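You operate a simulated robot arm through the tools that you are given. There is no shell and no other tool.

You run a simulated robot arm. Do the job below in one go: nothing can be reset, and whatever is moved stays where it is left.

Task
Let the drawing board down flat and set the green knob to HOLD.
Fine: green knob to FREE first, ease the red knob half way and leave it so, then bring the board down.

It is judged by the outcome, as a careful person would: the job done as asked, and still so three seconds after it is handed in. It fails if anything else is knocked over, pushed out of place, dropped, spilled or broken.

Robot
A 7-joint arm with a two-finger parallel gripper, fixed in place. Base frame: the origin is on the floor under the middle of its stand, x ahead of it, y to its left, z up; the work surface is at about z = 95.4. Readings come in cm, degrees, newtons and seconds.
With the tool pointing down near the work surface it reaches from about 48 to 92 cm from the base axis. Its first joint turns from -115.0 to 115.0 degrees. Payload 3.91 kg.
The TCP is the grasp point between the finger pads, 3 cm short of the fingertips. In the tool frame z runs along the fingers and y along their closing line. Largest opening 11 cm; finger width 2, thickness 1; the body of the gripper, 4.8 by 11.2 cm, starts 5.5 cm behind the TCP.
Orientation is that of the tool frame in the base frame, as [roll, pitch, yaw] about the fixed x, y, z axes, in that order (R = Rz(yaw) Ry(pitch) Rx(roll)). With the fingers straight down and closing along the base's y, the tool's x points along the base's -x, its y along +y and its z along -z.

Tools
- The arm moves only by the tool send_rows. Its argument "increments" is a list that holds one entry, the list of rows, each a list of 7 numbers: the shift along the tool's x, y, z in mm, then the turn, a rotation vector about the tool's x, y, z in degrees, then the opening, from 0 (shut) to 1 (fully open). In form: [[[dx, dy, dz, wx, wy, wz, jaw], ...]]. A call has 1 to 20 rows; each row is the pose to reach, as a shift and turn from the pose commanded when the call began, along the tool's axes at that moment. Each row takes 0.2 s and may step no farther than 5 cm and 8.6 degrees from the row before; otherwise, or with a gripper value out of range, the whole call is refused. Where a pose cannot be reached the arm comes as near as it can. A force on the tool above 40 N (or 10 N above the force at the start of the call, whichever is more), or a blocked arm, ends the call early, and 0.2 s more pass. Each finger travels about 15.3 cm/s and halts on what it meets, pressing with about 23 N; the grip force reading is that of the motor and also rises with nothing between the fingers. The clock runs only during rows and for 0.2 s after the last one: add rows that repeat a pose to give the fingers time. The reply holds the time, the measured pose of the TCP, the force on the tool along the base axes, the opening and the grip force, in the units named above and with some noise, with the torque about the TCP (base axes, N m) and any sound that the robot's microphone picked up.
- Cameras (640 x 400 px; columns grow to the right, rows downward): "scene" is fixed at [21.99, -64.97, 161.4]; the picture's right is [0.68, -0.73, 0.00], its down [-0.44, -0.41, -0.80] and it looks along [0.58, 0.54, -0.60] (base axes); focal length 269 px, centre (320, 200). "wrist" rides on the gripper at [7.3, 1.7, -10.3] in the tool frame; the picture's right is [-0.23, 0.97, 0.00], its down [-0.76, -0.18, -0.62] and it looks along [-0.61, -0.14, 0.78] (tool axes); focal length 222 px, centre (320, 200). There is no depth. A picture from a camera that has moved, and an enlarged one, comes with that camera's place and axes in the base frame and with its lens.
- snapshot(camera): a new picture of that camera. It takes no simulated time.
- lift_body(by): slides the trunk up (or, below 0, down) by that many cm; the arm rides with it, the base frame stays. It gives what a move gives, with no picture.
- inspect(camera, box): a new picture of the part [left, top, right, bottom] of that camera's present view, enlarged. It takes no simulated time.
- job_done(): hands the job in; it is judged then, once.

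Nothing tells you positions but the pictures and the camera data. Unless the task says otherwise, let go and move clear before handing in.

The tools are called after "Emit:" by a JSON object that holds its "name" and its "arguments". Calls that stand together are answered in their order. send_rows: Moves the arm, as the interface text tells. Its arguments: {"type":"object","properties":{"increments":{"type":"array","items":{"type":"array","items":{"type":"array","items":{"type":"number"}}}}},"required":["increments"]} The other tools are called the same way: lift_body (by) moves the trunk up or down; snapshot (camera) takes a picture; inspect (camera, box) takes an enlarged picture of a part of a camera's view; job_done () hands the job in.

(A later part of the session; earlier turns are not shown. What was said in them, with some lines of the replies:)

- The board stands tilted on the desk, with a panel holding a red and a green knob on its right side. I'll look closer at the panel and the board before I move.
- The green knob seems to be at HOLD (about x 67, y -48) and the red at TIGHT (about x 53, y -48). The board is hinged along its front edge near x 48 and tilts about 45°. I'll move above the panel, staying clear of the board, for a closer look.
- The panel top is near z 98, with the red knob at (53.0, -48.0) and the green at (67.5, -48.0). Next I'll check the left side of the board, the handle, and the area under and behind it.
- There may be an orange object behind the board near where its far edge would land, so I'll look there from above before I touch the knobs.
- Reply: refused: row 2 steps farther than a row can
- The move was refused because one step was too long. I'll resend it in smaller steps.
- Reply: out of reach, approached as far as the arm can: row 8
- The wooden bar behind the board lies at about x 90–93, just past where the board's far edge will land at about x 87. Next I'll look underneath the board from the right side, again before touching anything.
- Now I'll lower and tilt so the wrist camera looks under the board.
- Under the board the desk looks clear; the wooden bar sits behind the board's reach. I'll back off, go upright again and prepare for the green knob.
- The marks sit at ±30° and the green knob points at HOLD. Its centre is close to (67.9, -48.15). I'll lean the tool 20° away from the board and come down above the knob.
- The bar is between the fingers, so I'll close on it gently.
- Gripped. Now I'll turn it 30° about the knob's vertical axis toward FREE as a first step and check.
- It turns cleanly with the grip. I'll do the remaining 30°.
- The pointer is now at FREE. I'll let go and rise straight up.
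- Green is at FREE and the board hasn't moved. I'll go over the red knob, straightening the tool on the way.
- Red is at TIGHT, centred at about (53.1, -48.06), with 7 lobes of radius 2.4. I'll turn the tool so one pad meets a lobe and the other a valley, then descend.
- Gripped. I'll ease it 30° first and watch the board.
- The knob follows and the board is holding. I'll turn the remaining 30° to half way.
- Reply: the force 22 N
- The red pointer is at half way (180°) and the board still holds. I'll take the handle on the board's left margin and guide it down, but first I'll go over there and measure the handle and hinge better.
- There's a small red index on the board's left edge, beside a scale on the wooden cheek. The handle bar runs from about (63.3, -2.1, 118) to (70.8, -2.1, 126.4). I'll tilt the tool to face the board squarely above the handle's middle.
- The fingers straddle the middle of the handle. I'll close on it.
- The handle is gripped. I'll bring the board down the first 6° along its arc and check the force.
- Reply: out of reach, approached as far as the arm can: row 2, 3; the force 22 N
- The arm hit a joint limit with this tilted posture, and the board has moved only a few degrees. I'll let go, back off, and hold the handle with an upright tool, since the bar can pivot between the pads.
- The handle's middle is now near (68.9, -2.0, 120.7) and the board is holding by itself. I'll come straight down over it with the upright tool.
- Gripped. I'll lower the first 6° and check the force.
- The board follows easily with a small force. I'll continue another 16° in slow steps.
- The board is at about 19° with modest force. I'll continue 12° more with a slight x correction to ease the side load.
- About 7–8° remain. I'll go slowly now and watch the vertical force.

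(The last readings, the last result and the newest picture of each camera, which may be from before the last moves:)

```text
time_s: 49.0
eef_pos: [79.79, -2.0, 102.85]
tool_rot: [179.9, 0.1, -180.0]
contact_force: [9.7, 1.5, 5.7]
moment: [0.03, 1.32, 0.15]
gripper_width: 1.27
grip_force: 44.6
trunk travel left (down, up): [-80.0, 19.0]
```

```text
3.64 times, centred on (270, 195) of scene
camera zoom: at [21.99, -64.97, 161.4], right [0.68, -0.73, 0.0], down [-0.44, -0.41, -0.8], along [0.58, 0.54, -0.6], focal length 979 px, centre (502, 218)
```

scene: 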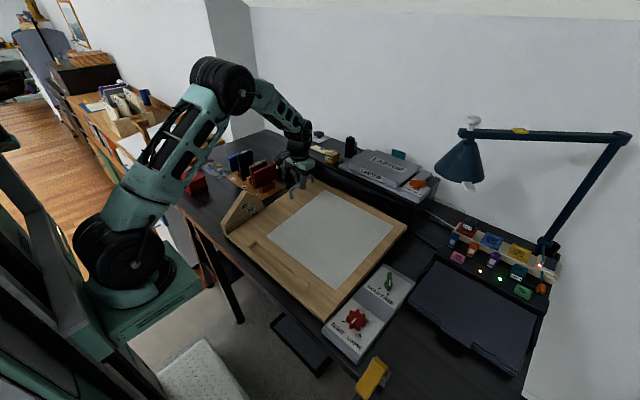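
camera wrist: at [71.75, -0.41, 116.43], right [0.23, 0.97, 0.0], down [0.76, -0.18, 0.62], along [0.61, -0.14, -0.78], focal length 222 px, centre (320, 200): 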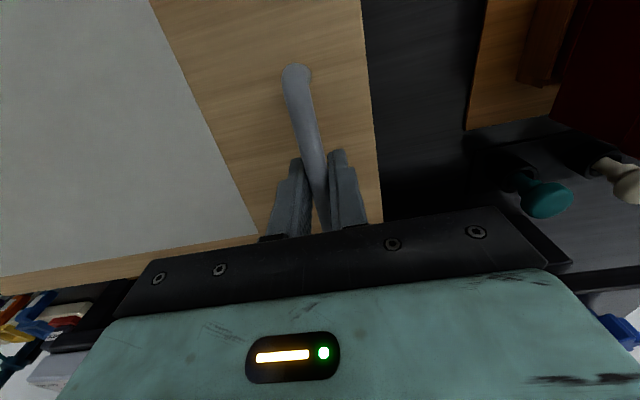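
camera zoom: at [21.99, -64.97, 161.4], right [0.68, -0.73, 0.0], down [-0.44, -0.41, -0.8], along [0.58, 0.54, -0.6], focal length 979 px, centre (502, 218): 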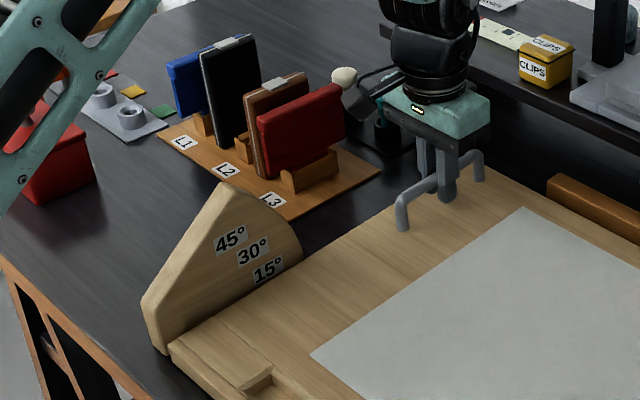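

It's nearly flat, with about 2–3° left. I'll go down gently until it seats.

Emit:
{"name": "send_rows", "arguments": {"increments": [[[-0.9, 0, 2.7, 0, 0, 0, 0.05], [-1.6, 0, 5.4, 0, 0, 0, 0.05], [-2.2, 0, 8.1, 0, 0, 0, 0.05], [-2.6, 0, 10.9, 0, 0, 0, 0.05]]]}}

Emit:
{"name": "inspect", "arguments": {"camera": "scene", "box": [360, 160, 480, 260]}}

Emit:
{"name": "inspect", "arguments": {"camera": "scene", "box": [300, 190, 440, 330]}}

```text
time_s: 50.0
eef_pos: [80.05, -2.09, 101.64]
tool_rot: [179.8, 0.0, 179.9]
contact_force: [7.6, 1.9, 4.2]
moment: [-0.02, 1.33, 0.27]
gripper_width: 1.32
grip_force: 45.1
trunk travel left (down, up): [-80.0, 19.0]
```

```text
4.00 times, centred on (420, 210) of scene
camera zoom: at [21.99, -64.97, 161.4], right [0.68, -0.73, 0.0], down [-0.44, -0.41, -0.8], along [0.58, 0.54, -0.6], focal length 1077 px, centre (-80, 160)
```

zoom: 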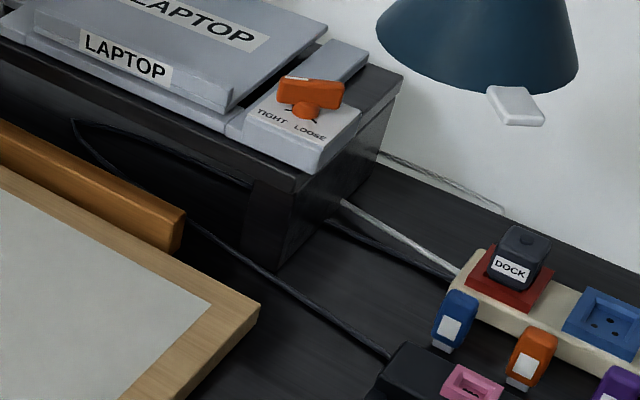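

```text
2.86 times, centred on (370, 260) of scene
camera zoom: at [21.99, -64.97, 161.4], right [0.68, -0.73, 0.0], down [-0.44, -0.41, -0.8], along [0.58, 0.54, -0.6], focal length 769 px, centre (177, 29)
```

zoom: 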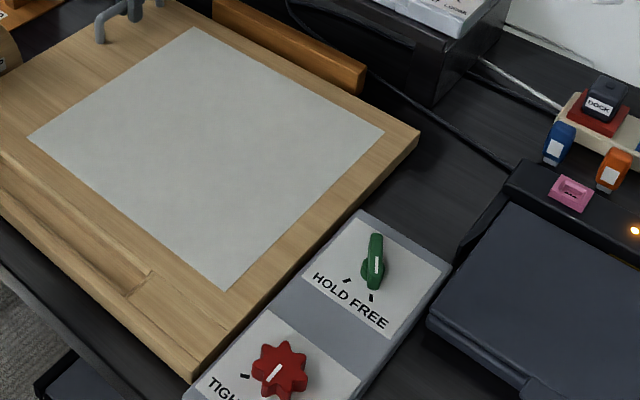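

Emit:
{"name": "send_rows", "arguments": {"increments": [[[-0.5, 0, 2.5, 0, 0, 0, 0.05], [-0.9, 0, 5, 0, 0, 0, 0.05], [-1.2, 0, 7.5, 0, 0, 0, 0.05], [-1.2, 0, 7.5, 0, 0, 0, 0.05]]]}}

Emit:
{"name": "inspect", "arguments": {"camera": "scene", "box": [360, 160, 480, 260]}}

```text
time_s: 50.8
eef_pos: [80.0, -2.05, 101.63]
tool_rot: [179.9, 0.2, 179.8]
contact_force: [-12.7, -0.9, 21.0]
moment: [-0.02, 1.12, 0.04]
gripper_width: 1.28
grip_force: 45.3
trunk travel left (down, up): [-80.0, 19.0]
stopped in row 4: the force on the tool passed its limit at 42 N (the readings are from after the stop); the commanded pose is now the measured one
```

```text
4.00 times, centred on (420, 210) of scene
camera zoom: at [21.99, -64.97, 161.4], right [0.68, -0.73, 0.0], down [-0.44, -0.41, -0.8], along [0.58, 0.54, -0.6], focal length 1077 px, centre (-80, 160)
```

zoom: 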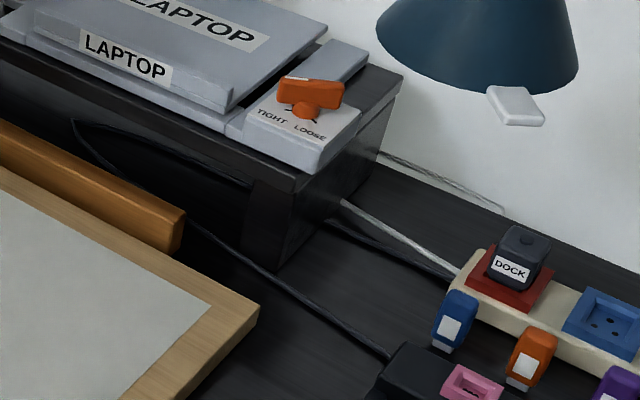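

The board has seated: force jumped to 42 N with no further motion, and both ends of its face are at z ≈ 98.4. I'll release the handle and rise.

Emit:
{"name": "send_rows", "arguments": {"increments": [[[0, 0, 0, 0, 0, 0, 0.15], [0, 0, 0, 0, 0, 0, 0.4], [0, 0, 0, 0, 0, 0, 0.4], [0, 0, -20, 0, 0, 0, 0.4], [0, 0, -50, 0, 0, 0, 0.4], [0, 0, -90, 0, 0, 0, 0.4], [0, 0, -130, 0, 0, 0, 0.4], [0, 0, -170, 0, 0, 0, 0.4], [0, 0, -210, 0, 0, 0, 0.4]]]}}

Emit:
{"name": "snapshot", "arguments": {"camera": "scene"}}

Emit:
{"name": "inspect", "arguments": {"camera": "scene", "box": [360, 160, 480, 260]}}

Emit:
{"name": "inspect", "arguments": {"camera": "scene", "box": [210, 140, 330, 250]}}

```text
time_s: 52.8
eef_pos: [80.34, -2.0, 122.53]
tool_rot: [179.8, 0.2, -179.9]
contact_force: [0.1, -0.1, -0.7]
moment: [0.02, 0.02, -0.02]
gripper_width: 4.42
grip_force: 0.1
trunk travel left (down, up): [-80.0, 19.0]
```

```text
taken
```

scene: 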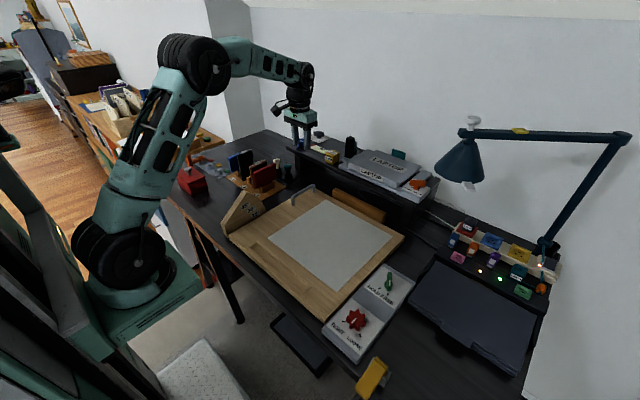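

```text
4.00 times, centred on (420, 210) of scene
camera zoom: at [21.99, -64.97, 161.4], right [0.68, -0.73, 0.0], down [-0.44, -0.41, -0.8], along [0.58, 0.54, -0.6], focal length 1077 px, centre (-80, 160)
```

zoom: 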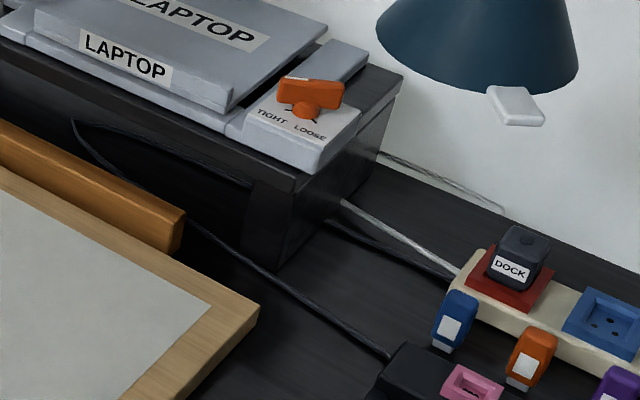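

```text
3.64 times, centred on (270, 195) of scene
camera zoom: at [21.99, -64.97, 161.4], right [0.68, -0.73, 0.0], down [-0.44, -0.41, -0.8], along [0.58, 0.54, -0.6], focal length 979 px, centre (502, 218)
```

zoom: 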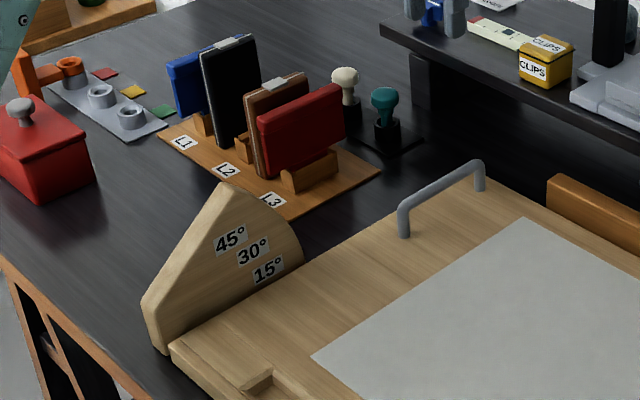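

The board is down flat and stays. Next I'll go back over to the green knob to set it to HOLD.

Emit:
{"name": "send_rows", "arguments": {"increments": [[[12, -45, -10, 0, 0, -3, 0.32], [24, -91, -20, 0, 0, -6, 0.32], [37, -137, -30, 0, 0, -9, 0.32], [49, -183, -40, 0, 0, -12, 0.32], [62, -229, -50, 0, 0, -15, 0.32], [74, -275, -55, 0, 0, -18, 0.32], [86, -321, -55, 0, 0, -21, 0.32], [98, -367, -55, 0, 0, -24, 0.32], [111, -413, -55, 0, 0, -27, 0.32], [123, -460, -55, 0, 0, -30, 0.32]]]}}

Emit:
{"name": "snapshot", "arguments": {"camera": "wrist"}}

Emit:
{"name": "snapshot", "arguments": {"camera": "scene"}}

```text
time_s: 55.0
eef_pos: [68.0, -47.99, 127.66]
tool_rot: [180.0, 0.3, -149.9]
contact_force: [0.9, 1.1, 0.1]
moment: [-0.06, -0.01, 0.04]
gripper_width: 3.53
grip_force: 0.1
trunk travel left (down, up): [-80.0, 19.0]
```

```text
taken
camera wrist: at [60.74, -50.35, 138.12], right [-0.29, 0.96, 0.0], down [0.75, 0.23, 0.63], along [0.6, 0.18, -0.78], focal length 222 px, centre (320, 200)
```

wrist: 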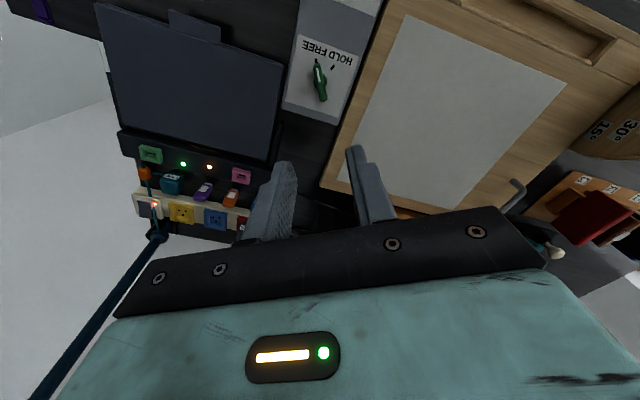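

```text
taken
```

scene: 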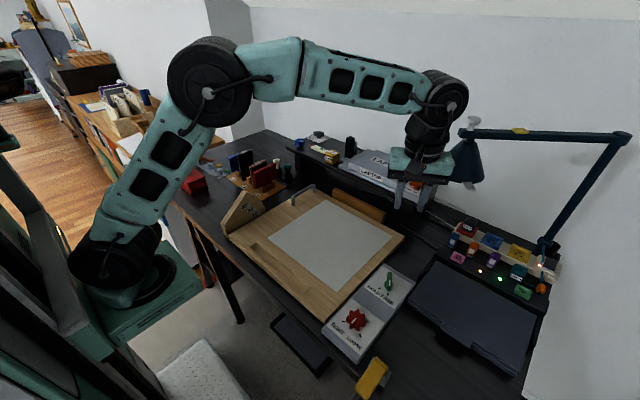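

Emit:
{"name": "inspect", "arguments": {"camera": "wrist", "box": [280, 35, 360, 115]}}

```text
5.00 times, centred on (320, 75) of wrist
camera zoom: at [60.74, -50.35, 138.12], right [-0.29, 0.96, 0.0], down [0.75, 0.23, 0.63], along [0.6, 0.18, -0.78], focal length 1111 px, centre (320, 825)
```

zoom: 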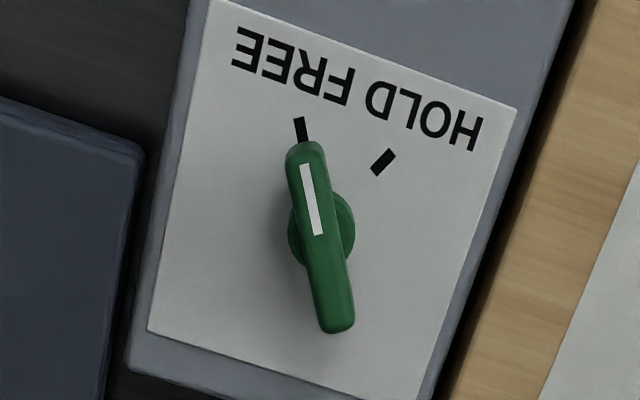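

Emit:
{"name": "send_rows", "arguments": {"increments": [[[0.5, 0, 45, 0, 0, 0, 0.32], [1, 0, 90, 0, 0, 0, 0.32], [1.5, -0.1, 135, 0, 0, 0, 0.32], [1.9, -0.2, 175, 0, 0, 0, 0.32], [1.9, -0.2, 205, 0, 0, 0, 0.32], [1.9, -0.2, 228, 0, 0, 0, 0.32]]]}}

Emit:
{"name": "inspect", "arguments": {"camera": "wrist", "box": [200, 60, 440, 240]}}

Emit:
{"name": "snapshot", "arguments": {"camera": "scene"}}

```text
time_s: 56.4
eef_pos: [67.68, -48.09, 104.96]
tool_rot: [179.9, 0.3, -150.0]
contact_force: [-0.1, 0.3, 0.6]
moment: [-0.03, -0.03, -0.02]
gripper_width: 3.52
grip_force: 0.0
trunk travel left (down, up): [-80.0, 19.0]
```

```text
2.22 times, centred on (320, 150) of wrist
camera zoom: at [60.46, -50.31, 115.35], right [-0.29, 0.96, 0.0], down [0.75, 0.22, 0.63], along [0.6, 0.18, -0.78], focal length 494 px, centre (320, 311)
```

zoom: 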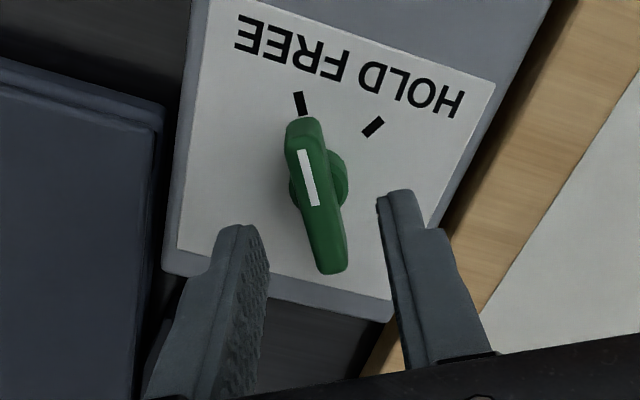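

```text
taken
```

scene: 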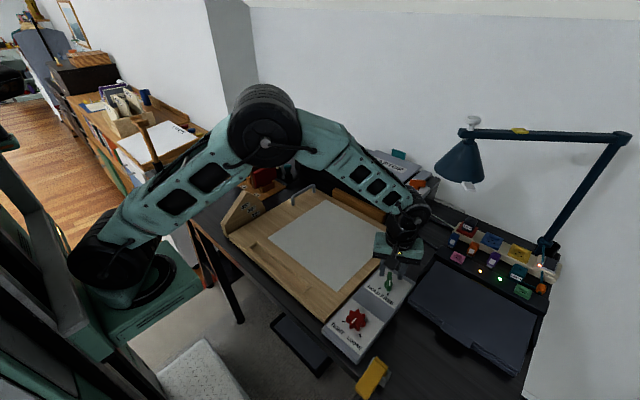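

Emit:
{"name": "send_rows", "arguments": {"increments": [[[-1.3, -0.7, 12, 0, 0, 0, 0.32], [-1.3, -0.7, 24, 0, 0, 0, 0.32], [-1.3, -0.7, 32, 0, 0, 0, 0.32], [-1.3, -0.7, 32, 0, 0, 0, 0.2], [-1.3, -0.7, 32, 0, 0, 0, 0.1], [-1.3, -0.7, 32, 0, 0, 0, 0.1]]]}}

Emit:
{"name": "inspect", "arguments": {"camera": "wrist", "box": [200, 60, 440, 240]}}

```text
time_s: 57.8
eef_pos: [67.91, -47.99, 101.74]
tool_rot: [-179.9, 0.3, -150.0]
contact_force: [-1.3, 1.9, -0.1]
moment: [0.02, 0.03, -0.02]
gripper_width: 1.22
grip_force: 0.9
trunk travel left (down, up): [-80.0, 19.0]
```

```text
2.22 times, centred on (320, 150) of wrist
camera zoom: at [60.7, -50.31, 112.08], right [-0.29, 0.96, 0.0], down [0.75, 0.23, 0.63], along [0.6, 0.18, -0.78], focal length 494 px, centre (320, 311)
```

zoom: 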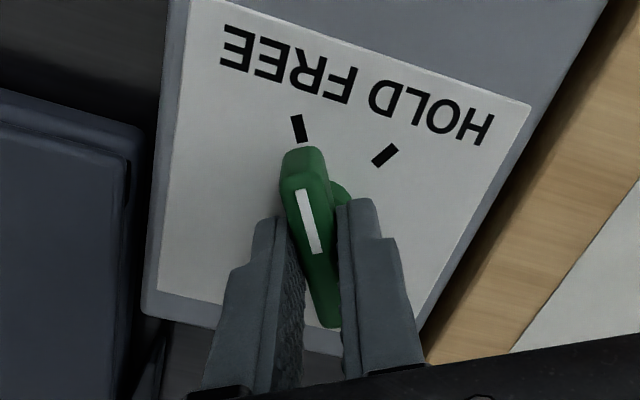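

Emit:
{"name": "send_rows", "arguments": {"increments": [[[0, 0, 0, 0, 0, 0, 0.03], [0, 0, 0, 0, 0, 7.5, 0.03], [0, 0, 0, 0, 0, 15, 0.03], [0, 0, 0, 0, 0, 22.5, 0.03], [0, 0, 0, 0, 0, 30, 0.03]]]}}

Emit:
{"name": "inspect", "arguments": {"camera": "wrist", "box": [200, 60, 440, 240]}}

```text
time_s: 59.0
eef_pos: [67.85, -47.97, 101.57]
tool_rot: [179.8, 0.1, 179.9]
contact_force: [-5.9, 7.6, -3.2]
moment: [-0.27, -0.93, 0.02]
gripper_width: 1.21
grip_force: 45.2
trunk travel left (down, up): [-80.0, 19.0]
```

```text
2.22 times, centred on (320, 150) of wrist
camera zoom: at [60.57, -46.42, 112.1], right [0.23, 0.97, 0.0], down [0.76, -0.18, 0.63], along [0.61, -0.14, -0.78], focal length 494 px, centre (320, 311)
```

zoom: 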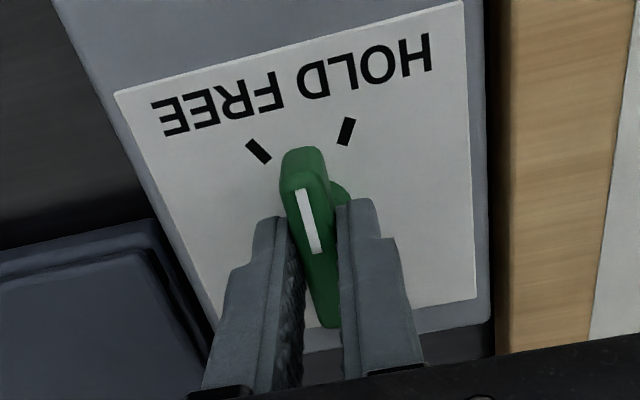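

Emit:
{"name": "send_rows", "arguments": {"increments": [[[0, 0, 0, 0, 0, 7.5, 0.03], [0, 0, 0, 0, 0, 15, 0.03], [0, 0, 0, 0, 0, 22.5, 0.03], [0, 0, 0, 0, 0, 30.5, 0.03], [0, 0, 0, 0, 0, 30.5, 0.03]]]}}

Emit:
{"name": "inspect", "arguments": {"camera": "wrist", "box": [200, 60, 440, 240]}}

```text
time_s: 60.2
eef_pos: [67.96, -48.07, 101.64]
tool_rot: [179.7, 0.0, 149.4]
contact_force: [-6.0, 18.9, -6.9]
moment: [-0.33, -0.2, 0.14]
gripper_width: 1.18
grip_force: 44.8
trunk travel left (down, up): [-80.0, 19.0]
```

```text
2.22 times, centred on (320, 150) of wrist
camera zoom: at [62.46, -42.95, 112.13], right [0.69, 0.72, 0.0], down [0.56, -0.54, 0.62], along [0.45, -0.43, -0.78], focal length 494 px, centre (320, 311)
```

zoom: 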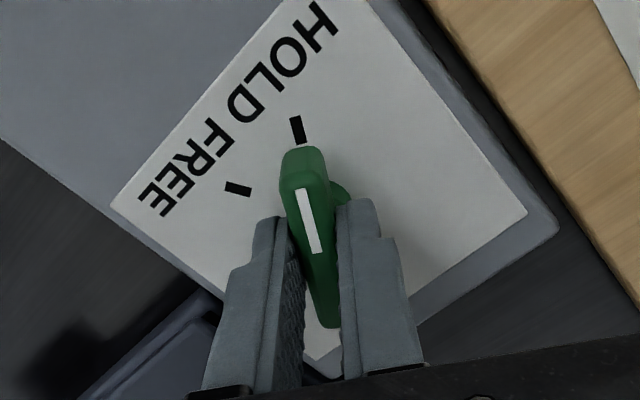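

The pointer is on HOLD. I'll let go, rise and check everything.

Emit:
{"name": "send_rows", "arguments": {"increments": [[[0, 0, 0, 0, 0, 0, 0.2], [0, 0, 0, 0, 0, 0, 0.35], [0, 0, 0, 0, 0, 0, 0.35], [0, 0, -20, 0, 0, 0, 0.35], [0, 0, -50, 0, 0, 0, 0.35], [0, 0, -90, 0, 0, 0, 0.35], [0, 0, -130, 0, 0, 0, 0.35], [0, 0, -170, 0, 0, 0, 0.35], [0, 0, -210, 0, 0, 0, 0.35], [0, 0, -250, 0, 0, 0, 0.35]]]}}

Emit:
{"name": "snapshot", "arguments": {"camera": "wrist"}}

Emit:
{"name": "inspect", "arguments": {"camera": "wrist", "box": [280, 0, 400, 120]}}

Emit:
{"name": "snapshot", "arguments": {"camera": "scene"}}

Emit:
{"name": "inspect", "arguments": {"camera": "scene", "box": [320, 250, 430, 370]}}

```text
time_s: 62.4
eef_pos: [67.89, -48.16, 126.68]
tool_rot: [179.8, 0.0, 149.5]
contact_force: [0.0, -0.2, -0.7]
moment: [0.03, 0.04, 0.03]
gripper_width: 3.86
grip_force: 0.1
trunk travel left (down, up): [-80.0, 19.0]
```

```text
taken
camera wrist: at [62.38, -43.18, 137.13], right [0.69, 0.72, 0.0], down [0.56, -0.54, 0.62], along [0.45, -0.43, -0.78], focal length 222 px, centre (320, 200)
```

wrist: 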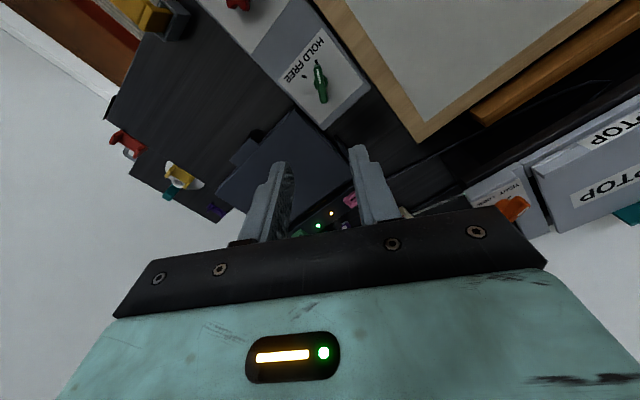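

```text
3.33 times, centred on (340, 60) of wrist
camera zoom: at [62.38, -43.18, 137.13], right [0.69, 0.72, 0.0], down [0.56, -0.54, 0.62], along [0.45, -0.43, -0.78], focal length 740 px, centre (253, 667)
```

zoom: 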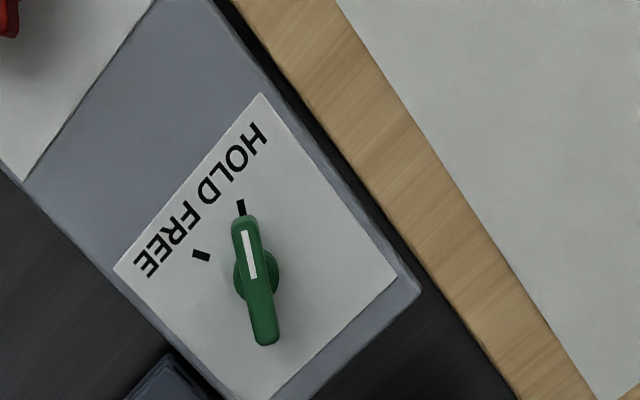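

```text
taken
```

scene: 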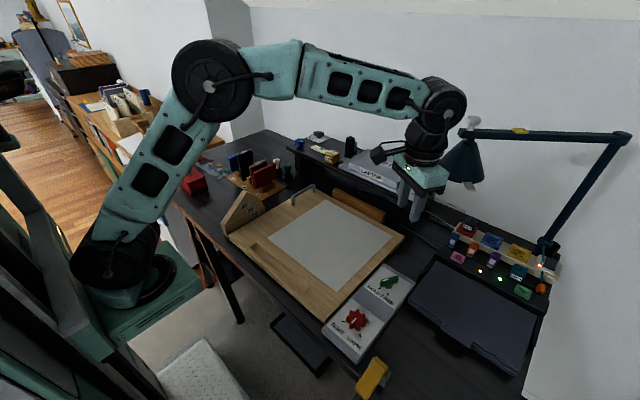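

```text
3.33 times, centred on (375, 310) of scene
camera zoom: at [21.99, -64.97, 161.4], right [0.68, -0.73, 0.0], down [-0.44, -0.41, -0.8], along [0.58, 0.54, -0.6], focal length 898 px, centre (137, -167)
```

zoom: 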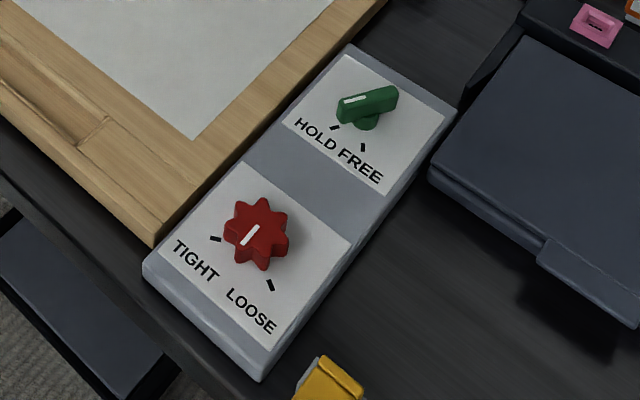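

Green is at HOLD and red at half way. I'll check that the board is truly flat by measuring its corners.

Emit:
{"name": "inspect", "arguments": {"camera": "wrist", "box": [380, 90, 480, 160]}}

Emit:
{"name": "inspect", "arguments": {"camera": "scene", "box": [370, 200, 440, 260]}}

Emit:
{"name": "inspect", "arguments": {"camera": "scene", "box": [290, 280, 360, 340]}}

```text
5.71 times, centred on (430, 125) of wrist
camera zoom: at [62.38, -43.18, 137.13], right [0.69, 0.72, 0.0], down [0.56, -0.54, 0.62], along [0.45, -0.43, -0.78], focal length 1269 px, centre (-309, 629)
```

zoom: 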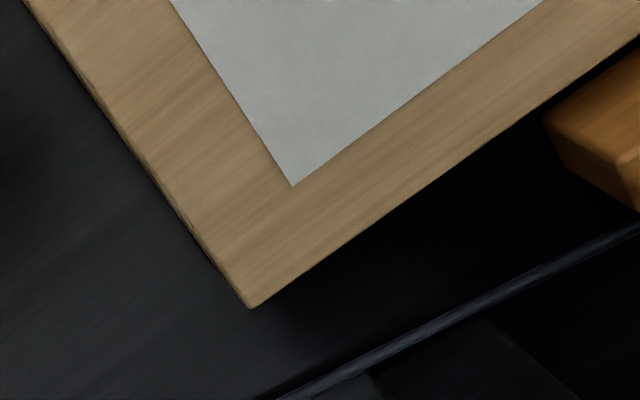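

```text
6.67 times, centred on (405, 230) of scene
camera zoom: at [21.99, -64.97, 161.4], right [0.68, -0.73, 0.0], down [-0.44, -0.41, -0.8], along [0.58, 0.54, -0.6], focal length 1795 px, centre (-247, 0)
```

zoom: 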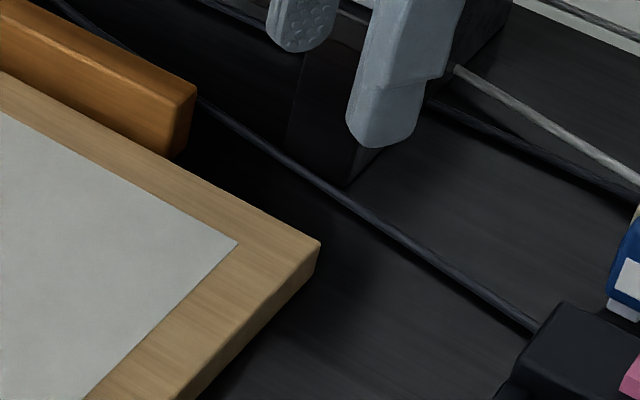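

```text
6.67 times, centred on (325, 310) of scene
camera zoom: at [21.99, -64.97, 161.4], right [0.68, -0.73, 0.0], down [-0.44, -0.41, -0.8], along [0.58, 0.54, -0.6], focal length 1795 px, centre (287, -533)
```

zoom: 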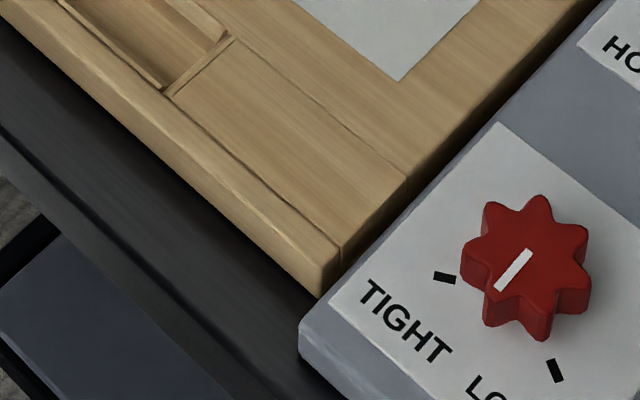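

Corners agree: the face is at z ≈ 98.8 both front and back, so the board is flat. I'll move the arm up and away, then take one last look.

Emit:
{"name": "send_rows", "arguments": {"increments": [[[0, 0, -40, 0, 0, 0, 0.35], [0, 0, -80, 0, 0, 0, 0.35], [28, 31, -100, 0, 0, 0, 0.35], [56, 63, -120, 0, 0, 0, 0.35], [85, 95, -140, 0, 0, 0, 0.35], [113, 127, -140, 0, 0, 0, 0.35], [142, 158, -140, 0, 0, 0, 0.35], [170, 190, -140, 0, 0, 0, 0.35], [170, 190, -140, 0, 0, 0, 0.35]]]}}

Emit:
{"name": "snapshot", "arguments": {"camera": "scene"}}

Emit:
{"name": "snapshot", "arguments": {"camera": "wrist"}}

Emit:
{"name": "inspect", "arguments": {"camera": "scene", "box": [320, 200, 430, 370]}}

```text
time_s: 64.4
eef_pos: [62.74, -23.1, 140.95]
tool_rot: [179.8, 0.1, 149.5]
contact_force: [-0.2, -0.3, 0.1]
moment: [0.0, 0.01, -0.02]
gripper_width: 3.87
grip_force: 0.0
trunk travel left (down, up): [-80.0, 19.0]
```

```text
taken
```

scene: 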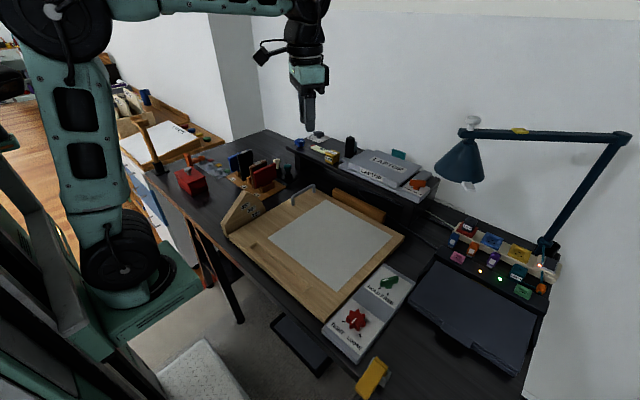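

```text
taken
camera wrist: at [57.24, -18.12, 151.27], right [0.69, 0.72, 0.0], down [0.56, -0.54, 0.62], along [0.45, -0.43, -0.78], focal length 222 px, centre (320, 200)
```

wrist: 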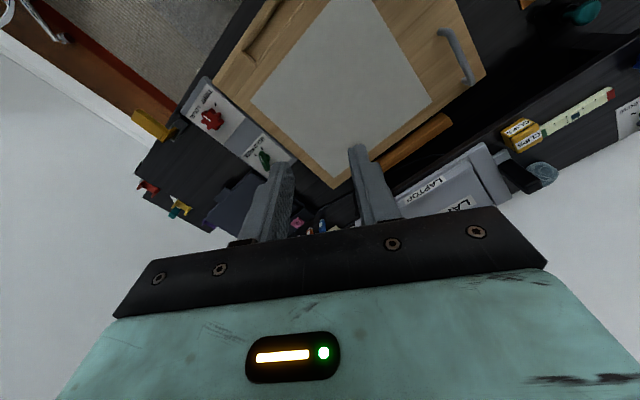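

```text
2.35 times, centred on (375, 285) of scene
camera zoom: at [21.99, -64.97, 161.4], right [0.68, -0.73, 0.0], down [-0.44, -0.41, -0.8], along [0.58, 0.54, -0.6], focal length 634 px, centre (191, 0)
```

zoom: 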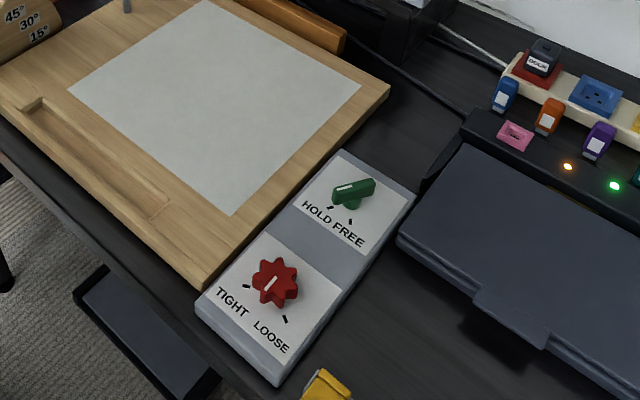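

The board lies flat, green is at HOLD, and red is half way as asked. Nothing else was moved and the arm is clear, so I'm handing in.

Emit:
{"name": "job_done", "arguments": {}}

```text
The job is handed in.
```

The drawing board is down flat, the green knob is at HOLD, and the red knob is left half way between TIGHT and LOOSE.

- **Order:** I turned green to FREE first, then eased red half way, then brought the board down. Green went back to HOLD last.
- **Lowering:** My first hold on the handle put the arm at a joint limit after a few degrees. I let go, and the board held there by itself. I took the handle again with the tool upright and guided the board down until it seated.
- **Check:** The board's face measured about z = 98.8 cm at both the front and back corners. In the last pictures, nothing else on the desk had moved.

I released everything and moved the arm clear before handing in.
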